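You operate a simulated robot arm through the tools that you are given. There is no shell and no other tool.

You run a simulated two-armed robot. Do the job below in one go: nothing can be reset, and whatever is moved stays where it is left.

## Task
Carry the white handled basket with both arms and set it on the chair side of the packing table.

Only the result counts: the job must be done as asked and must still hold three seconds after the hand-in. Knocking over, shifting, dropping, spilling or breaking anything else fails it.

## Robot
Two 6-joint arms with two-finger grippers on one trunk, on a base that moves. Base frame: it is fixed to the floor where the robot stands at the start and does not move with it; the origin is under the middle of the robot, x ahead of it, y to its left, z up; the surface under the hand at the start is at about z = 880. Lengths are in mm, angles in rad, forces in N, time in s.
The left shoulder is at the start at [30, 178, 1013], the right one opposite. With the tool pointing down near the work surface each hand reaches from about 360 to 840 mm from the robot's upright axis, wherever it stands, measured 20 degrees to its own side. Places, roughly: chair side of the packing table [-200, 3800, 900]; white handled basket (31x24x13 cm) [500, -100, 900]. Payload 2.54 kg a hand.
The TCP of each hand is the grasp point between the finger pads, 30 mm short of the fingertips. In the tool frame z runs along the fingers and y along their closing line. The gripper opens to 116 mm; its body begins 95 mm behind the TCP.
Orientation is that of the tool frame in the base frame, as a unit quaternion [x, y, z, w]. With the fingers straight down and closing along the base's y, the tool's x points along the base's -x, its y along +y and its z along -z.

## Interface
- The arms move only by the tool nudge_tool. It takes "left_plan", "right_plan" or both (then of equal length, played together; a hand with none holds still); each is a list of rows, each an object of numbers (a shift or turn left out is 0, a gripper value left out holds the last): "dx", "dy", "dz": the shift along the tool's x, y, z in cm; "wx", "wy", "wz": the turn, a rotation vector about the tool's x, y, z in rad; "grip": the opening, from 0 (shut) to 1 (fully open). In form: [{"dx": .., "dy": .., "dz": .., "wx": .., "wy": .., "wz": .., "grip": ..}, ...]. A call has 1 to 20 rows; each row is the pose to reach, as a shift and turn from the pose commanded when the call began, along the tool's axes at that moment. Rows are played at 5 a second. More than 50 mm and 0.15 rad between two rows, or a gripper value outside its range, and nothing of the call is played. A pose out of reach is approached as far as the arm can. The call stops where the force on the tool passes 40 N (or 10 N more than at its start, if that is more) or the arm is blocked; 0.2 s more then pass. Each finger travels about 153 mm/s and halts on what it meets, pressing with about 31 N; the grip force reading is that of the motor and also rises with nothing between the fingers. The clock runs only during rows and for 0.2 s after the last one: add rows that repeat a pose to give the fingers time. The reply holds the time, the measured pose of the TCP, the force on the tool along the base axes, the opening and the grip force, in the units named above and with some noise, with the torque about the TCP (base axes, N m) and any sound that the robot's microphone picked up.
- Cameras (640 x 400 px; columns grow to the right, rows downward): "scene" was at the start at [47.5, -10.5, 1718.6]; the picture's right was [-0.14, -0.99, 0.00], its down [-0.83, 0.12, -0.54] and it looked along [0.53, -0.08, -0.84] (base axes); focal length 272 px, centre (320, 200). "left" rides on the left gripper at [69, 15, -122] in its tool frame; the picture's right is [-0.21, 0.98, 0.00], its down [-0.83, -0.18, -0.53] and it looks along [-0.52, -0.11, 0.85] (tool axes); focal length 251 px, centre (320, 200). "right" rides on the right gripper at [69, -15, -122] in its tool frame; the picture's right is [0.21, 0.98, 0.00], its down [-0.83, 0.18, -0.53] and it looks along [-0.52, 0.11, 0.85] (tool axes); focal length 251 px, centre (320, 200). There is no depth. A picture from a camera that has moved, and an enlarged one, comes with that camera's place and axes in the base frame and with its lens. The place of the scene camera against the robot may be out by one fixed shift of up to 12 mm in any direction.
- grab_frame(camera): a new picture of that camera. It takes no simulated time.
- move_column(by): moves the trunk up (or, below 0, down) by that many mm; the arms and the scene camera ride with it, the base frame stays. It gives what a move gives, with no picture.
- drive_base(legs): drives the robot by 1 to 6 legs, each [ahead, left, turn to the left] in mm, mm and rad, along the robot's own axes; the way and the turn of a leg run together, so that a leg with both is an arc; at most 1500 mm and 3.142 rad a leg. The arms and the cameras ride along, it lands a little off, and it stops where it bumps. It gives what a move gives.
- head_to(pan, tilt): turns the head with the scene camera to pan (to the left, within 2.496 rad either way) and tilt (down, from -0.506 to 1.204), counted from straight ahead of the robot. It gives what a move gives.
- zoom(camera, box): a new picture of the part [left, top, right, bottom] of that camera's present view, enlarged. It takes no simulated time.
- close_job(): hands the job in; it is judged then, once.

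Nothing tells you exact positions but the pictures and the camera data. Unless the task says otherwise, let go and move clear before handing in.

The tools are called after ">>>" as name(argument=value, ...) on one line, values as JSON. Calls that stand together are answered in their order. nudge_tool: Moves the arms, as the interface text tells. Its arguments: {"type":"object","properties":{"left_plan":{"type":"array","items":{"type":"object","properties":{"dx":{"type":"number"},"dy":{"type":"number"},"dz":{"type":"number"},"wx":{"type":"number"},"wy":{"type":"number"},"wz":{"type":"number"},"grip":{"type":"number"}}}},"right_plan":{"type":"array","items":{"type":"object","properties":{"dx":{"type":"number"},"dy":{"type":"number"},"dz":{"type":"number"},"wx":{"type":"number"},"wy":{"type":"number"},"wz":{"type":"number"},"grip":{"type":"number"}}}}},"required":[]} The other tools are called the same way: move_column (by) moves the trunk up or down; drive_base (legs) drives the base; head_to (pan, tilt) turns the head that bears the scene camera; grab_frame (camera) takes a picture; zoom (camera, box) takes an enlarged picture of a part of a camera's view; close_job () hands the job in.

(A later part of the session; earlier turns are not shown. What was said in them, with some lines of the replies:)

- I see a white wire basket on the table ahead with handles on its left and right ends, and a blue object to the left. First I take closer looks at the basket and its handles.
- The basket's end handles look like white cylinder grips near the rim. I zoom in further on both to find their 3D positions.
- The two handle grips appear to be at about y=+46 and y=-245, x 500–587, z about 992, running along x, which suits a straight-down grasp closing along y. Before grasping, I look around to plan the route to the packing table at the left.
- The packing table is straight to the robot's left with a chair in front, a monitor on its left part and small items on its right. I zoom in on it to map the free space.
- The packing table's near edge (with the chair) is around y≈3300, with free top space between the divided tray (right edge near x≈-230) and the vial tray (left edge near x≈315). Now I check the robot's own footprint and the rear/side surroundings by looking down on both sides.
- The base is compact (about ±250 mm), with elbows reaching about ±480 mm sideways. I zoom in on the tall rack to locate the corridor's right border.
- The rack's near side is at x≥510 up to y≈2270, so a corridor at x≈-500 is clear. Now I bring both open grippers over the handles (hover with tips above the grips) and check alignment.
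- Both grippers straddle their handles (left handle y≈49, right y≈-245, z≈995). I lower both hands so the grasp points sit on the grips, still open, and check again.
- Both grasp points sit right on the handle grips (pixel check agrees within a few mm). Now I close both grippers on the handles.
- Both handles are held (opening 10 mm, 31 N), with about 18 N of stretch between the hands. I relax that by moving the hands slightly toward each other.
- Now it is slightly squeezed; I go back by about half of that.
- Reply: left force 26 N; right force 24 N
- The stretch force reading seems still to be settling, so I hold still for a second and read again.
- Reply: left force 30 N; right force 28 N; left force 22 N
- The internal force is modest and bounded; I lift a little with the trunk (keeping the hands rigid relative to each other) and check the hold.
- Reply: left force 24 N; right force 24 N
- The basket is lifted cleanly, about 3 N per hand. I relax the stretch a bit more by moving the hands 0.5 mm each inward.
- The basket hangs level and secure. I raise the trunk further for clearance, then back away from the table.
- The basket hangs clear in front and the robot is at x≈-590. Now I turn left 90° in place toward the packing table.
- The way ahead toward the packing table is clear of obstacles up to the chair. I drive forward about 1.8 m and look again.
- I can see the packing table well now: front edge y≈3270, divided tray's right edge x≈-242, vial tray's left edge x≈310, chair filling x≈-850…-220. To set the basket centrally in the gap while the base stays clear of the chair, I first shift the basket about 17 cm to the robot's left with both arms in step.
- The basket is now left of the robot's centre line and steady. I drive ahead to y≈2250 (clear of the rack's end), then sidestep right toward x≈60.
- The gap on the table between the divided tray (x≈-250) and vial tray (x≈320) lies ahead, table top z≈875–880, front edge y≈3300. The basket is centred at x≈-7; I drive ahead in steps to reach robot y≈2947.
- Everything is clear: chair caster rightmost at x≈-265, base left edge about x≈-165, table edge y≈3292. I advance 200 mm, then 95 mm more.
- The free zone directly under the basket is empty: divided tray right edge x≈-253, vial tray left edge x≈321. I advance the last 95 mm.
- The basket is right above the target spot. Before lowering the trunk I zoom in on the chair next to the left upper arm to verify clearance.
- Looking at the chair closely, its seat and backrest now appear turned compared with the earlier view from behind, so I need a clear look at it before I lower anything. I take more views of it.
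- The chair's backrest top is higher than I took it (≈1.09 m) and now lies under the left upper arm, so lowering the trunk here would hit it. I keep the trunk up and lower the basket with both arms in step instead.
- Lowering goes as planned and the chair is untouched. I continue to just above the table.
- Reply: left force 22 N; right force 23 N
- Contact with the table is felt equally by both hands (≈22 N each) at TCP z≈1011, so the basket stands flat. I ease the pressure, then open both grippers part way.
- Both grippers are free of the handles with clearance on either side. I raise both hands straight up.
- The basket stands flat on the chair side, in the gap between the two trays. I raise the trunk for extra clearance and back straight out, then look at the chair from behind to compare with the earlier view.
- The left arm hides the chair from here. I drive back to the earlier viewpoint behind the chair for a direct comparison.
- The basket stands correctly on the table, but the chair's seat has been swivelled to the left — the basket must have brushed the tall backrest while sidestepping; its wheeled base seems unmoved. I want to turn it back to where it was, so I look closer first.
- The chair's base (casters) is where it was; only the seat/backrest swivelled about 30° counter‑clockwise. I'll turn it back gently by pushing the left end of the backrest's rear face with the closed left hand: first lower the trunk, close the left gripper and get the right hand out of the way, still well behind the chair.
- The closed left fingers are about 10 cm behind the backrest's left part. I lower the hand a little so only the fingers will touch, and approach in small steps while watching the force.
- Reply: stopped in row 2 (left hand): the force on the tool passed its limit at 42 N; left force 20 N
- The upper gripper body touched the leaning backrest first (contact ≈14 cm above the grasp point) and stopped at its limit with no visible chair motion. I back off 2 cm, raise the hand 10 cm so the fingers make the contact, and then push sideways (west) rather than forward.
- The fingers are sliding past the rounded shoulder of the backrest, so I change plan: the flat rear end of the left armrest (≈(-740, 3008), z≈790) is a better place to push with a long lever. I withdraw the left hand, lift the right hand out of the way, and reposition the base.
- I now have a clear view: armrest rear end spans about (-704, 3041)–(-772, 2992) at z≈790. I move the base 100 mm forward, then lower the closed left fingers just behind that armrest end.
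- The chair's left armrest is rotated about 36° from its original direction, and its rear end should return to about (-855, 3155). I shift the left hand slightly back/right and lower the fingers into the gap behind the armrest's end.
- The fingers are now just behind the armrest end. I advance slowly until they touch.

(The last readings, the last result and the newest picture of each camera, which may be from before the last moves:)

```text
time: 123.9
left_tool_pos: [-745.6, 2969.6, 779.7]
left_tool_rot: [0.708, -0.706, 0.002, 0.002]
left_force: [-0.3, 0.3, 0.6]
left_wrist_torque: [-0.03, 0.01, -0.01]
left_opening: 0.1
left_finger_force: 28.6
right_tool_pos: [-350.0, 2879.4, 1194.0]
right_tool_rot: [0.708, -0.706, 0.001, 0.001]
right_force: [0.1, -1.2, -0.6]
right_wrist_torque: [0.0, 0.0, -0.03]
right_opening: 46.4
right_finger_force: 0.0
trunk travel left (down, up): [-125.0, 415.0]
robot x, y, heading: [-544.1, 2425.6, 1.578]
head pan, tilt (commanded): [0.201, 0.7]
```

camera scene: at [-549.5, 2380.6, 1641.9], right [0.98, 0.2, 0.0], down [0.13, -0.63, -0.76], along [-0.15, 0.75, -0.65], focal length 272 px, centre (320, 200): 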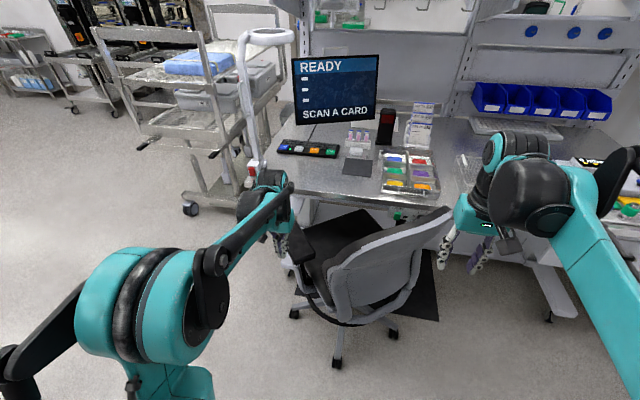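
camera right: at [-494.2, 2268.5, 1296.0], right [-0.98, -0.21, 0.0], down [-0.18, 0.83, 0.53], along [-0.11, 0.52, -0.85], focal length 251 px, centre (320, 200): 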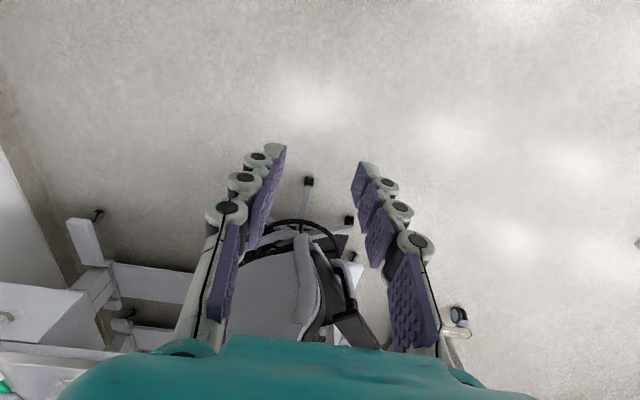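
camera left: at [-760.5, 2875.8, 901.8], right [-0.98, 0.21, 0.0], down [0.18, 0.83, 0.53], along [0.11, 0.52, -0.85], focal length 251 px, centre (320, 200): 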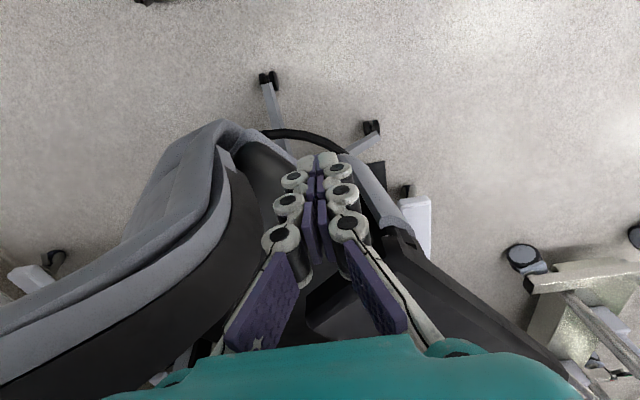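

>>> nudge_tool(left_plan=[{"dx": -0.3, "dy": 0.1, "grip": 0}, {"dx": -0.6, "dy": 0.3, "grip": 0}, {"dx": -0.9, "dy": 0.5, "grip": 0}, {"dx": -1.2, "dy": 0.8, "grip": 0}])

>>> grab_frame(camera="left")

>>> zoom(camera="scene", box=[200, 170, 500, 400])

```text
time: 124.9
left_tool_pos: [-753.3, 2979.7, 779.1]
left_tool_rot: [0.708, -0.706, 0.002, 0.003]
left_force: [0.6, -0.4, -0.3]
left_wrist_torque: [-0.04, 0.01, -0.01]
left_opening: 0.0
left_finger_force: 28.8
right_tool_pos: [-349.5, 2880.1, 1193.5]
right_tool_rot: [0.708, -0.706, 0.001, 0.0]
right_force: [0.3, 0.4, -0.5]
right_wrist_torque: [0.02, -0.04, 0.0]
right_opening: 46.3
right_finger_force: 0.1
trunk travel left (down, up): [-125.0, 415.0]
robot x, y, heading: [-539.4, 2425.7, 1.573]
head pan, tilt (commanded): [0.201, 0.7]
```

```text
taken
camera left: at [-768.9, 2911.1, 902.3], right [-0.98, 0.21, 0.0], down [0.18, 0.83, 0.53], along [0.11, 0.52, -0.85], focal length 251 px, centre (320, 200)
```

left: 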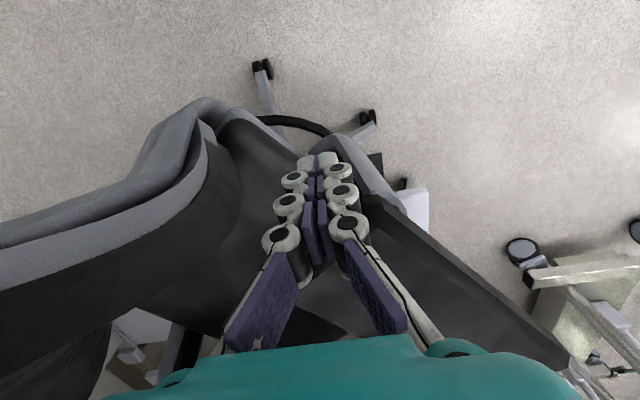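

```text
1.74 times, centred on (350, 285) of scene
camera zoom: at [-550.1, 2479.0, 1642.0], right [0.98, 0.2, 0.0], down [0.13, -0.63, -0.76], along [-0.15, 0.75, -0.64], focal length 474 px, centre (268, 52)
```

zoom: 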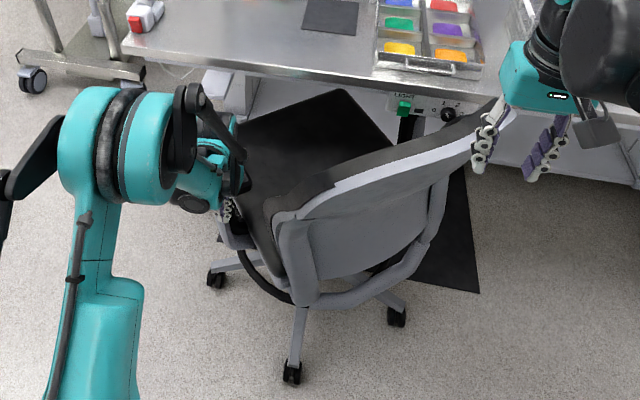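

>>> nudge_tool(left_plan=[{"dx": -0.3, "dy": 0.15, "grip": 0}, {"dx": -0.6, "dy": 0.3, "grip": 0}, {"dx": -0.9, "dy": 0.5, "grip": 0}])

```text
time: 125.7
left_tool_pos: [-757.8, 2989.5, 781.1]
left_tool_rot: [0.708, -0.707, 0.002, 0.002]
left_force: [-0.3, -0.6, 0.3]
left_wrist_torque: [0.01, 0.02, 0.02]
left_opening: 0.0
left_finger_force: 28.0
right_tool_pos: [-348.8, 2879.9, 1194.4]
right_tool_rot: [0.708, -0.706, 0.0, -0.001]
right_force: [-0.3, -0.1, 0.3]
right_wrist_torque: [-0.01, 0.04, -0.02]
right_opening: 46.4
right_finger_force: 0.0
trunk travel left (down, up): [-125.0, 415.0]
robot x, y, heading: [-541.4, 2421.5, 1.576]
head pan, tilt (commanded): [0.201, 0.7]
```

>>> nudge_tool(left_plan=[{"dx": -0.3, "dy": 0.15, "grip": 0}, {"dx": -0.6, "dy": 0.3, "grip": 0}, {"dx": -0.9, "dy": 0.5, "grip": 0}])

>>> zoom(camera="left", box=[240, 100, 560, 340])

```text
time: 126.5
left_tool_pos: [-763.2, 2999.3, 779.2]
left_tool_rot: [0.708, -0.706, 0.002, 0.002]
left_force: [-0.5, -1.0, -0.5]
left_wrist_torque: [0.01, 0.02, 0.01]
left_opening: 0.0
left_finger_force: 29.0
right_tool_pos: [-348.5, 2879.3, 1192.2]
right_tool_rot: [0.708, -0.706, 0.0, 0.0]
right_force: [-0.2, -0.6, -0.8]
right_wrist_torque: [0.01, -0.01, 0.03]
right_opening: 46.3
right_finger_force: 0.0
trunk travel left (down, up): [-125.0, 415.0]
robot x, y, heading: [-543.0, 2428.7, 1.574]
head pan, tilt (commanded): [0.201, 0.7]
```

```text
1.67 times, centred on (400, 220) of left
camera zoom: at [-778.1, 2929.2, 902.4], right [-0.98, 0.21, 0.0], down [0.18, 0.83, 0.53], along [0.11, 0.52, -0.85], focal length 419 px, centre (187, 167)
```

zoom: 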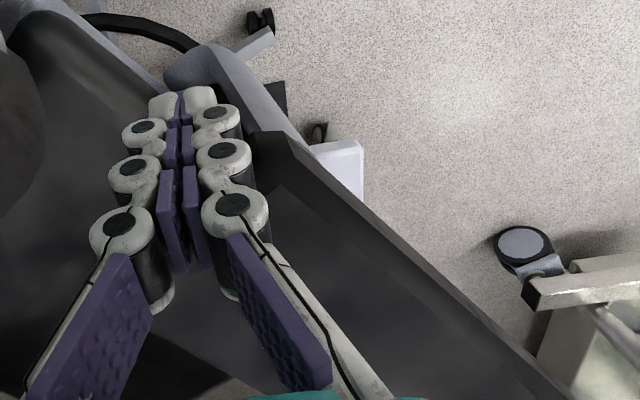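

>>> zoom(camera="scene", box=[200, 170, 500, 400])

>>> grab_frame(camera="left")

```text
1.74 times, centred on (350, 285) of scene
camera zoom: at [-550.0, 2479.0, 1642.0], right [0.98, 0.2, 0.0], down [0.13, -0.63, -0.76], along [-0.15, 0.75, -0.64], focal length 474 px, centre (268, 52)
```

zoom: 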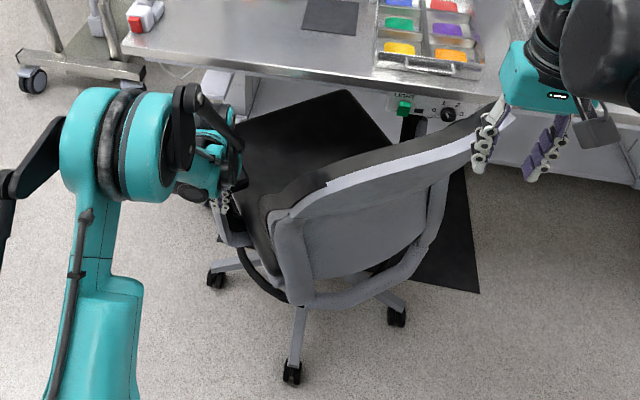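

```text
taken
camera left: at [-778.1, 2929.2, 902.4], right [-0.98, 0.21, 0.0], down [0.18, 0.83, 0.53], along [0.11, 0.52, -0.85], focal length 251 px, centre (320, 200)
```

left: 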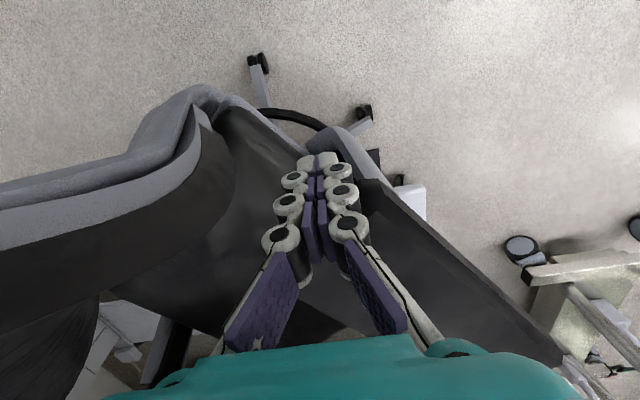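

The chair is turning back freely with almost no force (the backrest has already moved a little). I continue slowly along the arc about its swivel axis.

>>> nudge_tool(left_plan=[{"dx": -0.41, "dy": 0.45, "grip": 0}, {"dx": -0.82, "dy": 0.9, "grip": 0}, {"dx": -1.22, "dy": 1.36, "grip": 0}, {"dx": -1.63, "dy": 1.81, "grip": 0}, {"dx": -2.04, "dy": 2.26, "grip": 0}, {"dx": -2.54, "dy": 2.73, "grip": 0}, {"dx": -3.05, "dy": 3.2, "grip": 0}, {"dx": -3.55, "dy": 3.68, "grip": 0}, {"dx": -4.05, "dy": 4.15, "grip": 0}, {"dx": -4.48, "dy": 4.49, "grip": 0}, {"dx": -4.91, "dy": 4.83, "grip": 0}, {"dx": -5.35, "dy": 5.17, "grip": 0}, {"dx": -5.78, "dy": 5.51, "grip": 0}, {"dx": -6.21, "dy": 5.85, "grip": 0}])

>>> grab_frame(camera="left")

>>> zoom(camera="scene", box=[200, 170, 500, 400])

```text
time: 129.5
left_tool_pos: [-822.8, 3061.6, 779.8]
left_tool_rot: [-0.707, 0.707, -0.002, -0.002]
left_force: [0.4, 0.3, -0.3]
left_wrist_torque: [0.0, 0.0, 0.01]
left_opening: 0.0
left_finger_force: 28.4
right_tool_pos: [-348.6, 2881.0, 1193.7]
right_tool_rot: [0.709, -0.705, 0.0, 0.0]
right_force: [-0.7, -0.3, -0.1]
right_wrist_torque: [0.01, -0.02, 0.02]
right_opening: 46.2
right_finger_force: 0.1
trunk travel left (down, up): [-125.0, 415.0]
robot x, y, heading: [-540.5, 2424.7, 1.579]
head pan, tilt (commanded): [0.201, 0.7]
```

```text
taken
camera left: at [-836.9, 2991.5, 901.9], right [-0.98, 0.21, 0.0], down [0.18, 0.83, 0.53], along [0.11, 0.52, -0.85], focal length 251 px, centre (320, 200)
```

left: 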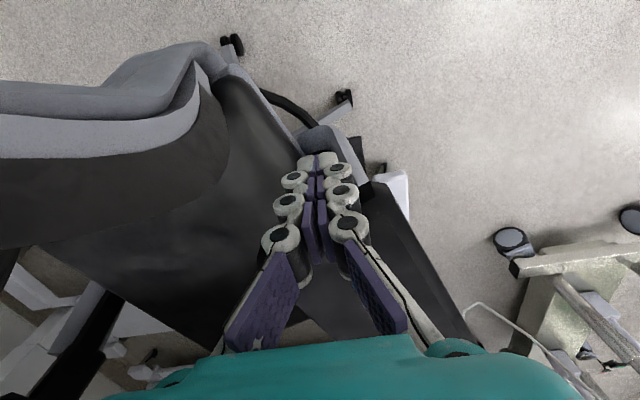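

```text
1.74 times, centred on (350, 285) of scene
camera zoom: at [-550.1, 2479.3, 1642.0], right [0.98, 0.2, 0.0], down [0.13, -0.63, -0.76], along [-0.15, 0.75, -0.64], focal length 474 px, centre (268, 52)
```

zoom: 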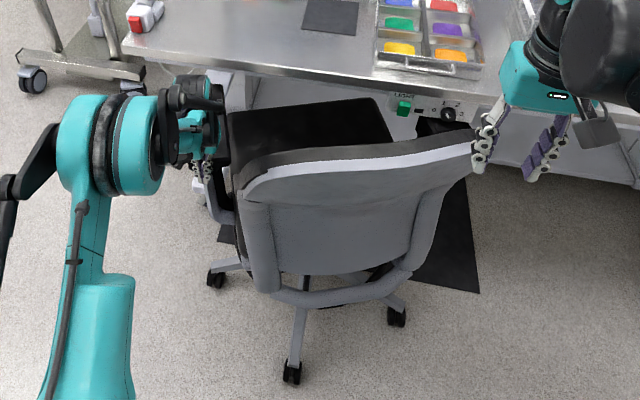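

The chair swivels back nicely and its casters have not moved. I continue the arc further, more slowly near the end.

>>> nudge_tool(left_plan=[{"dx": -0.46, "dy": 0.3, "grip": 0}, {"dx": -0.91, "dy": 0.59, "grip": 0}, {"dx": -1.37, "dy": 0.89, "grip": 0}, {"dx": -1.82, "dy": 1.18, "grip": 0}, {"dx": -2.28, "dy": 1.48, "grip": 0}, {"dx": -2.76, "dy": 1.74, "grip": 0}, {"dx": -3.24, "dy": 1.99, "grip": 0}, {"dx": -3.71, "dy": 2.25, "grip": 0}, {"dx": -4.19, "dy": 2.5, "grip": 0}, {"dx": -4.67, "dy": 2.76, "grip": 0}])

>>> grab_frame(camera="left")

>>> zoom(camera="scene", box=[200, 170, 500, 400])

```text
time: 131.7
left_tool_pos: [-849.2, 3107.6, 779.4]
left_tool_rot: [-0.707, 0.707, -0.003, -0.002]
left_force: [0.3, -0.1, 0.0]
left_wrist_torque: [0.0, -0.03, 0.04]
left_opening: 0.0
left_finger_force: 28.9
right_tool_pos: [-348.0, 2880.5, 1193.9]
right_tool_rot: [0.708, -0.706, 0.0, 0.001]
right_force: [-0.1, 0.2, -0.8]
right_wrist_torque: [0.0, -0.03, 0.0]
right_opening: 46.2
right_finger_force: 0.1
trunk travel left (down, up): [-125.0, 415.0]
robot x, y, heading: [-541.9, 2423.2, 1.572]
head pan, tilt (commanded): [0.201, 0.7]
```

```text
taken
camera left: at [-864.7, 3038.0, 901.3], right [-0.98, 0.21, 0.0], down [0.18, 0.83, 0.53], along [0.11, 0.52, -0.85], focal length 251 px, centre (320, 200)
```

left: 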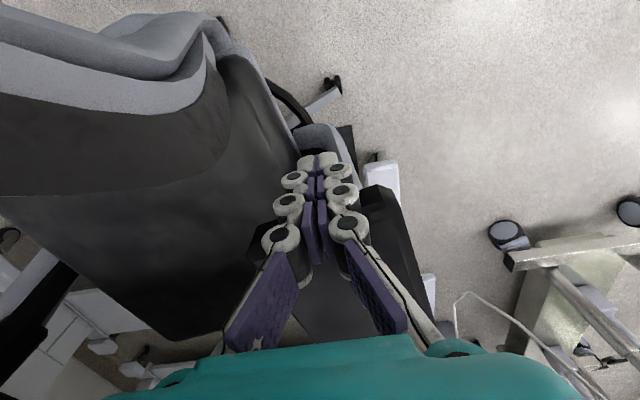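

```text
1.74 times, centred on (350, 285) of scene
camera zoom: at [-550.0, 2479.3, 1642.0], right [0.98, 0.2, 0.0], down [0.13, -0.63, -0.76], along [-0.15, 0.75, -0.64], focal length 474 px, centre (268, 52)
```

zoom: 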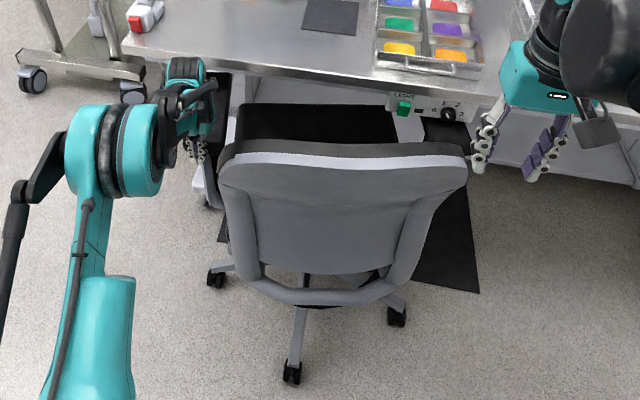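

The backrest is nearly square to the table again, roughly 13–15° remain. I continue with smaller steps.

>>> nudge_tool(left_plan=[{"dx": -0.4, "dy": 0.18, "grip": 0}, {"dx": -0.8, "dy": 0.36, "grip": 0}, {"dx": -1.2, "dy": 0.52, "grip": 0}, {"dx": -1.6, "dy": 0.7, "grip": 0}, {"dx": -1.98, "dy": 0.86, "grip": 0}, {"dx": -2.4, "dy": 1.02, "grip": 0}, {"dx": -2.8, "dy": 1.16, "grip": 0}, {"dx": -3.2, "dy": 1.3, "grip": 0}, {"dx": -3.6, "dy": 1.44, "grip": 0}, {"dx": -3.99, "dy": 1.57, "grip": 0}])

>>> grab_frame(camera="left")

>>> zoom(camera="scene", box=[200, 170, 500, 400])

```text
time: 133.9
left_tool_pos: [-865.8, 3147.0, 779.0]
left_tool_rot: [0.707, -0.707, 0.002, 0.001]
left_force: [0.2, -0.9, 0.7]
left_wrist_torque: [-0.01, 0.01, 0.02]
left_opening: 0.0
left_finger_force: 28.6
right_tool_pos: [-348.5, 2879.6, 1194.3]
right_tool_rot: [0.709, -0.706, 0.0, 0.0]
right_force: [-0.1, -0.2, -0.6]
right_wrist_torque: [0.01, 0.02, 0.01]
right_opening: 46.6
right_finger_force: 0.2
trunk travel left (down, up): [-125.0, 415.0]
robot x, y, heading: [-539.6, 2427.9, 1.572]
head pan, tilt (commanded): [0.201, 0.7]
```

```text
taken
camera left: at [-880.5, 3077.8, 901.5], right [-0.98, 0.21, 0.0], down [0.18, 0.83, 0.53], along [0.11, 0.52, -0.85], focal length 251 px, centre (320, 200)
```

left: 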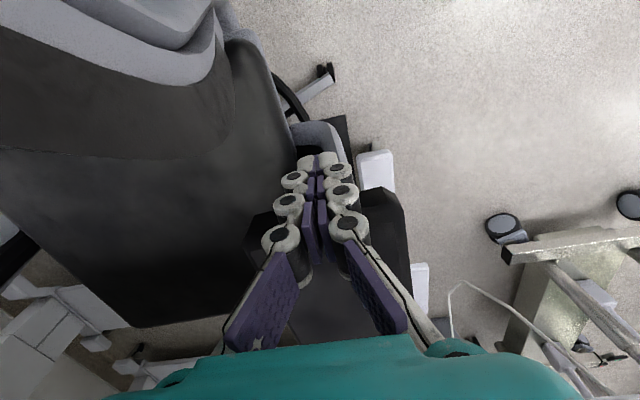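

```text
1.74 times, centred on (350, 285) of scene
camera zoom: at [-550.0, 2479.0, 1642.0], right [0.98, 0.2, 0.0], down [0.13, -0.63, -0.76], along [-0.15, 0.75, -0.64], focal length 474 px, centre (268, 52)
```

zoom: 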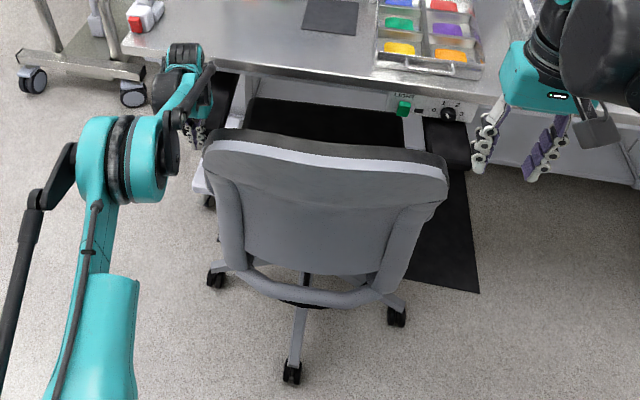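

About 5° seem to remain. I push a last small bit and then compare with the original appearance.

>>> nudge_tool(left_plan=[{"dx": -0.35, "dy": 0.12, "grip": 0}, {"dx": -0.7, "dy": 0.24, "grip": 0}, {"dx": -1.05, "dy": 0.35, "grip": 0}, {"dx": -1.4, "dy": 0.45, "grip": 0}, {"dx": -1.7, "dy": 0.55, "grip": 0}, {"dx": -1.9, "dy": 0.6, "grip": 0}])

>>> grab_frame(camera="left")

>>> zoom(camera="scene", box=[200, 170, 500, 400])

```text
time: 135.3
left_tool_pos: [-870.6, 3166.7, 779.0]
left_tool_rot: [0.708, -0.707, 0.002, 0.001]
left_force: [-0.6, -1.2, -0.1]
left_wrist_torque: [0.04, 0.0, 0.02]
left_opening: 0.0
left_finger_force: 28.1
right_tool_pos: [-348.2, 2878.7, 1194.7]
right_tool_rot: [0.708, -0.706, 0.0, 0.001]
right_force: [0.3, 0.0, -0.6]
right_wrist_torque: [0.01, 0.0, -0.05]
right_opening: 46.3
right_finger_force: 0.0
trunk travel left (down, up): [-125.0, 415.0]
robot x, y, heading: [-544.3, 2426.4, 1.571]
head pan, tilt (commanded): [0.201, 0.7]
```

```text
taken
camera left: at [-886.3, 3096.5, 901.4], right [-0.98, 0.21, 0.0], down [0.18, 0.83, 0.53], along [0.11, 0.52, -0.85], focal length 251 px, centre (320, 200)
```

left: 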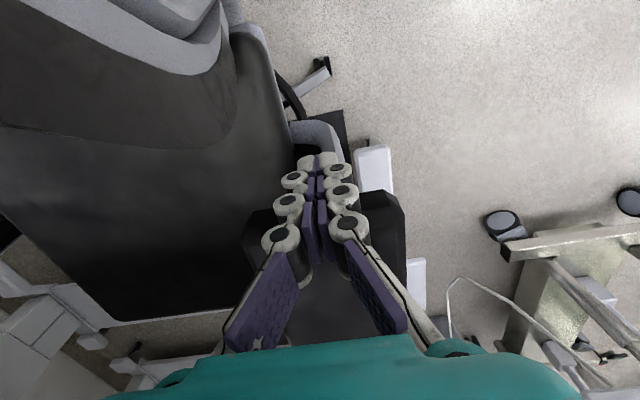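

```text
1.74 times, centred on (350, 285) of scene
camera zoom: at [-550.1, 2478.9, 1642.0], right [0.98, 0.2, 0.0], down [0.13, -0.63, -0.76], along [-0.15, 0.75, -0.64], focal length 474 px, centre (268, 52)
```

zoom: 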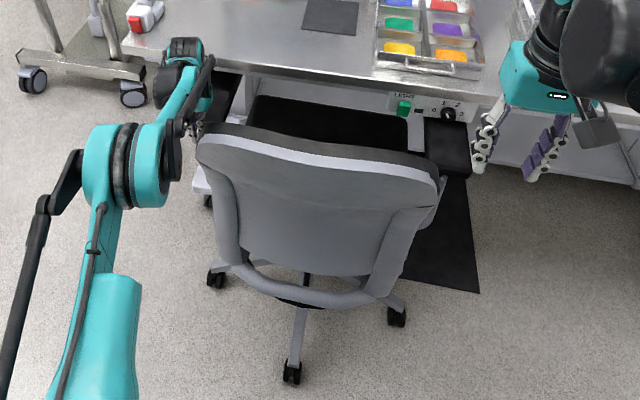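

The backrest now looks square to the table again. I withdraw the hand a little backward and straight up, then drive back to the original viewpoint to compare.

>>> nudge_tool(left_plan=[{"dx": 0.8, "dy": 0.3, "grip": 0}, {"dx": 1.6, "dy": 0.6, "grip": 0}, {"dx": 2.4, "dy": 0.9, "grip": 0}, {"dx": 2.4, "dy": 0.9, "dz": -3, "grip": 0}, {"dx": 2.4, "dy": 0.9, "dz": -6, "grip": 0}, {"dx": 2.4, "dy": 0.9, "dz": -9, "grip": 0}, {"dx": 2.4, "dy": 0.9, "dz": -12, "grip": 0}, {"dx": 2.4, "dy": 0.9, "dz": -15, "grip": 0}, {"dx": 2.4, "dy": 0.9, "dz": -18, "grip": 0}, {"dx": 2.4, "dy": 0.9, "dz": -21, "grip": 0}, {"dx": 2.4, "dy": 0.9, "dz": -24, "grip": 0}, {"dx": 2.4, "dy": 0.9, "dz": -27, "grip": 0}, {"dx": 2.4, "dy": 0.9, "dz": -30, "grip": 0}])

>>> zoom(camera="scene", box=[140, 150, 500, 400])

>>> grab_frame(camera="left")

```text
time: 138.1
left_tool_pos: [-879.8, 3143.6, 1080.3]
left_tool_rot: [0.707, -0.707, 0.003, 0.002]
left_force: [-0.7, 0.4, 0.4]
left_wrist_torque: [0.02, 0.0, -0.02]
left_opening: 0.1
left_finger_force: 29.0
right_tool_pos: [-347.6, 2879.5, 1193.4]
right_tool_rot: [0.708, -0.706, 0.0, 0.0]
right_force: [0.6, 0.3, -0.6]
right_wrist_torque: [-0.04, -0.03, 0.03]
right_opening: 46.3
right_finger_force: 0.1
trunk travel left (down, up): [-125.0, 415.0]
robot x, y, heading: [-538.6, 2425.9, 1.575]
head pan, tilt (commanded): [0.201, 0.7]
```

```text
1.60 times, centred on (320, 275) of scene
camera zoom: at [-549.9, 2478.6, 1642.0], right [0.98, 0.2, 0.0], down [0.13, -0.63, -0.77], along [-0.15, 0.75, -0.64], focal length 436 px, centre (320, 80)
```

zoom: 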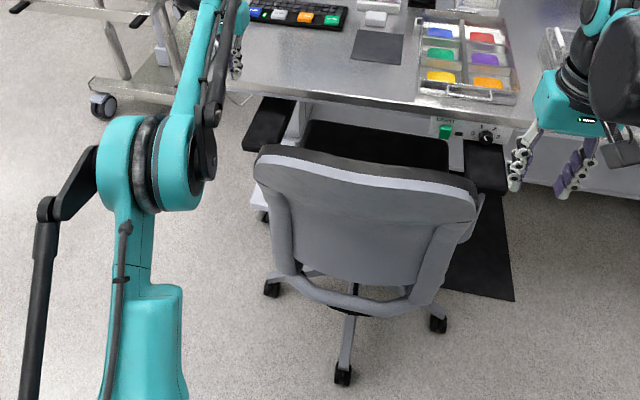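

```text
taken
camera left: at [-895.5, 3073.8, 1202.6], right [-0.98, 0.21, 0.0], down [0.18, 0.83, 0.53], along [0.11, 0.52, -0.85], focal length 251 px, centre (320, 200)
```

left: 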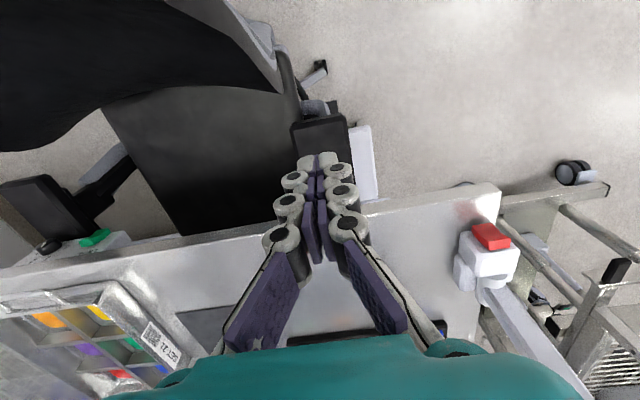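

Both armrests are visible and level with each other again (rear ends at y≈3166 and 3160), so the chair is square to the table as before. I raise the trunk for clearance and back off to the original viewpoint for the final comparison.

>>> move_column(by=280)

>>> drive_base(legs=[[-400, 0, 0], [-230, -45, -0.003]])

>>> head_to(pan=0.0, tilt=0.4)

>>> grab_frame(camera="scene")

>>> zoom(camera="scene", box=[220, 220, 540, 400])

```text
time: 140.9
left_tool_pos: [-880.1, 3143.1, 1359.2]
left_tool_rot: [0.708, -0.707, 0.001, 0.001]
left_force: [0.4, 0.3, 0.1]
left_wrist_torque: [0.03, -0.02, 0.0]
left_opening: 0.0
left_finger_force: 28.6
right_tool_pos: [-349.1, 2880.2, 1474.7]
right_tool_rot: [0.708, -0.706, 0.0, 0.0]
right_force: [-1.8, -0.1, 0.2]
right_wrist_torque: [0.01, 0.0, 0.0]
right_opening: 46.3
right_finger_force: 0.1
trunk travel left (down, up): [-405.0, 135.0]
robot x, y, heading: [-538.3, 2427.4, 1.575]
head pan, tilt (commanded): [0.201, 0.7]
```

```text
time: 144.8
left_tool_pos: [-833.5, 2512.9, 1360.5]
left_tool_rot: [0.707, -0.707, 0.002, 0.002]
left_force: [-0.2, -0.5, 1.0]
left_wrist_torque: [-0.02, -0.04, -0.02]
left_opening: 0.2
left_finger_force: 28.3
right_tool_pos: [-301.2, 2250.2, 1473.0]
right_tool_rot: [0.709, -0.706, 0.0, 0.0]
right_force: [-0.2, 0.9, 1.3]
right_wrist_torque: [-0.03, -0.01, 0.0]
right_opening: 46.5
right_finger_force: 0.1
trunk travel left (down, up): [-405.0, 135.0]
robot x, y, heading: [-494.0, 1795.3, 1.574]
head pan, tilt (commanded): [0.201, 0.7]
```

```text
time: 145.6
left_tool_pos: [-833.8, 2511.1, 1359.9]
left_tool_rot: [0.708, -0.706, 0.001, 0.002]
left_force: [-0.6, -0.5, 0.4]
left_wrist_torque: [0.0, 0.01, 0.0]
left_opening: 0.0
left_finger_force: 28.7
right_tool_pos: [-301.5, 2248.2, 1474.1]
right_tool_rot: [0.708, -0.706, 0.0, 0.0]
right_force: [0.3, 0.1, -0.4]
right_wrist_torque: [-0.01, 0.02, 0.01]
right_opening: 46.8
right_finger_force: 0.1
trunk travel left (down, up): [-405.0, 135.0]
robot x, y, heading: [-494.2, 1793.4, 1.576]
head pan, tilt (commanded): [0.0, 0.4]
```

```text
taken
camera scene: at [-485.5, 1856.9, 1948.8], right [1.0, 0.0, 0.0], down [0.0, -0.39, -0.92], along [0.0, 0.92, -0.39], focal length 272 px, centre (320, 200)
```

scene: 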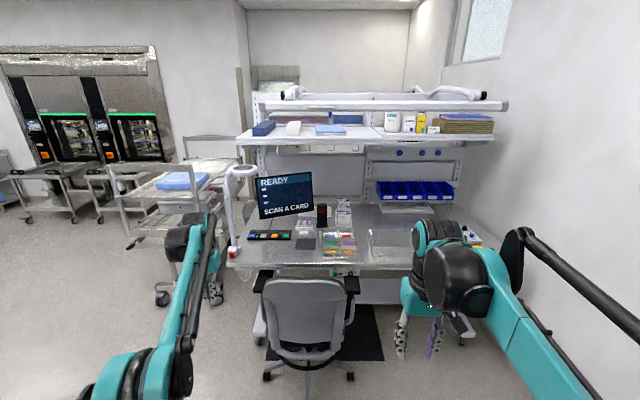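

```text
2.00 times, centred on (380, 310) of scene
camera zoom: at [-485.5, 1856.9, 1948.8], right [1.0, 0.0, 0.0], down [0.0, -0.39, -0.92], along [0.0, 0.92, -0.39], focal length 545 px, centre (200, -20)
```

zoom: 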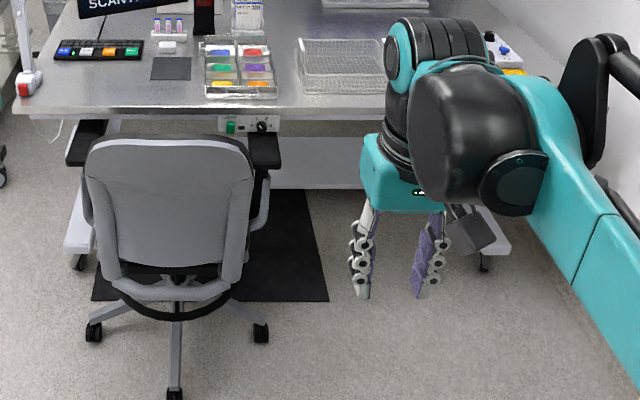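

The chair faces the table squarely again. I sidestep left by ~93 mm to reach exactly the earlier viewpoint for a like-for-like comparison.

>>> drive_base(legs=[[0, 96, -0.008]])

>>> zoom(camera="scene", box=[220, 220, 540, 400])

>>> zoom(camera="scene", box=[240, 180, 480, 330])

```text
time: 146.7
left_tool_pos: [-922.7, 2514.3, 1359.6]
left_tool_rot: [-0.705, 0.709, -0.002, -0.002]
left_force: [-0.1, -0.1, 0.0]
left_wrist_torque: [0.0, -0.05, -0.01]
left_opening: 0.1
left_finger_force: 28.3
right_tool_pos: [-394.4, 2247.5, 1473.2]
right_tool_rot: [-0.705, 0.709, 0.0, 0.0]
right_force: [0.6, -0.3, -0.4]
right_wrist_torque: [0.01, 0.01, -0.01]
right_opening: 46.5
right_finger_force: 0.1
trunk travel left (down, up): [-405.0, 135.0]
robot x, y, heading: [-584.5, 1794.4, 1.566]
head pan, tilt (commanded): [0.0, 0.4]
```

```text
2.00 times, centred on (380, 310) of scene
camera zoom: at [-580.9, 1857.1, 1948.8], right [1.0, 0.0, 0.0], down [0.0, -0.39, -0.92], along [0.0, 0.92, -0.39], focal length 545 px, centre (200, -20)
```

zoom: 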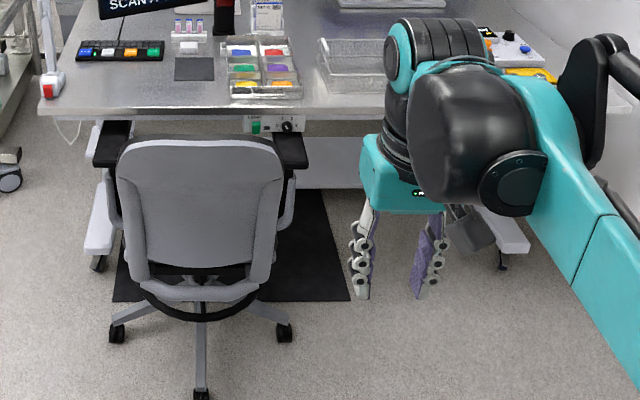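

```text
2.67 times, centred on (360, 255) of scene
camera zoom: at [-580.9, 1857.1, 1948.8], right [1.0, 0.0, 0.0], down [0.0, -0.39, -0.92], along [0.0, 0.92, -0.39], focal length 726 px, centre (213, 53)
```

zoom: 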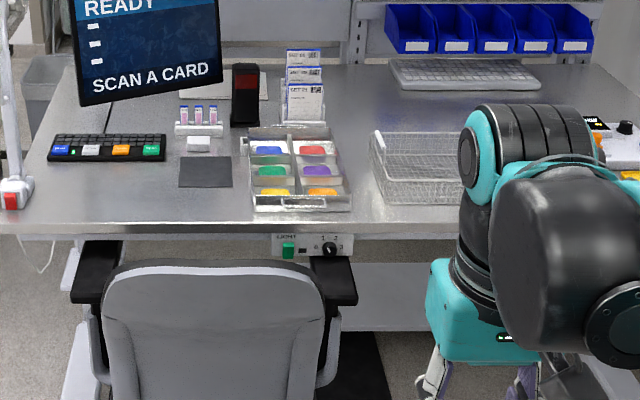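

The chair now matches its earlier appearance from this same viewpoint (backrest, armrests and casters line up within a few pixels), the tray items are where they were, and the basket stands flat on the chair side of the packing table with both hands clear. I take one last close look at the basket before handing in.

>>> head_to(pan=-0.35, tilt=0.4)

>>> zoom(camera="scene", box=[120, 150, 420, 330])

```text
time: 147.5
left_tool_pos: [-923.1, 2513.9, 1359.3]
left_tool_rot: [-0.704, 0.71, -0.002, -0.001]
left_force: [-0.2, -0.5, -0.4]
left_wrist_torque: [0.03, -0.01, 0.04]
left_opening: 0.1
left_finger_force: 28.4
right_tool_pos: [-391.9, 2247.0, 1474.1]
right_tool_rot: [-0.706, 0.708, 0.0, 0.0]
right_force: [-0.7, -1.3, -0.4]
right_wrist_torque: [0.02, 0.02, 0.01]
right_opening: 46.3
right_finger_force: 0.2
trunk travel left (down, up): [-405.0, 135.0]
robot x, y, heading: [-594.2, 1796.9, 1.563]
head pan, tilt (commanded): [-0.351, 0.4]
```

```text
2.13 times, centred on (270, 240) of scene
camera zoom: at [-548.5, 1851.3, 1948.8], right [0.94, -0.35, 0.0], down [-0.14, -0.37, -0.92], along [0.32, 0.86, -0.39], focal length 581 px, centre (427, 115)
```

zoom: 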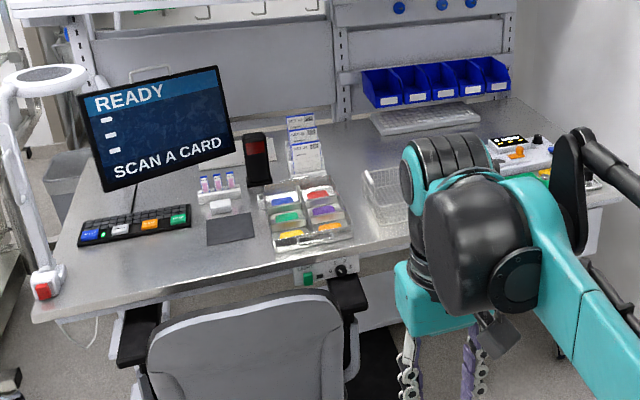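

The basket is on the packing table, upright and untouched, and the other table items are in place. Both hands are empty and clear, so I hand the job in.

>>> close_job()

```text
The job is handed in.
```

The white basket is on the chair side of the packing table, carried there with both arms. It stands flat in the gap between the divided tray and the vial tray, about 8 cm in from the front edge. Both hands had let go and moved clear before I handed in.

**Chair disturbed on the way.** I misjudged the chair's height while sidestepping toward the table. The basket most likely brushed its backrest, and the seat swivelled about 35°. The wheeled base did not appear to move.

After setting the basket down, I turned the seat back by pushing gently on the rear end of its left armrest. Seen again from the earlier viewpoint behind it, the chair lines up with how it looked before, within a few pixels. It was still disturbed, and that may count against the rule about not shifting anything else.

I saw nothing else moved, including the items on the packing table.

I took "chair side" to mean the long front edge where the chair stands. The basket's centre is at about x = -7, y = 3487. That is to the right of the chair and of the table's middle.
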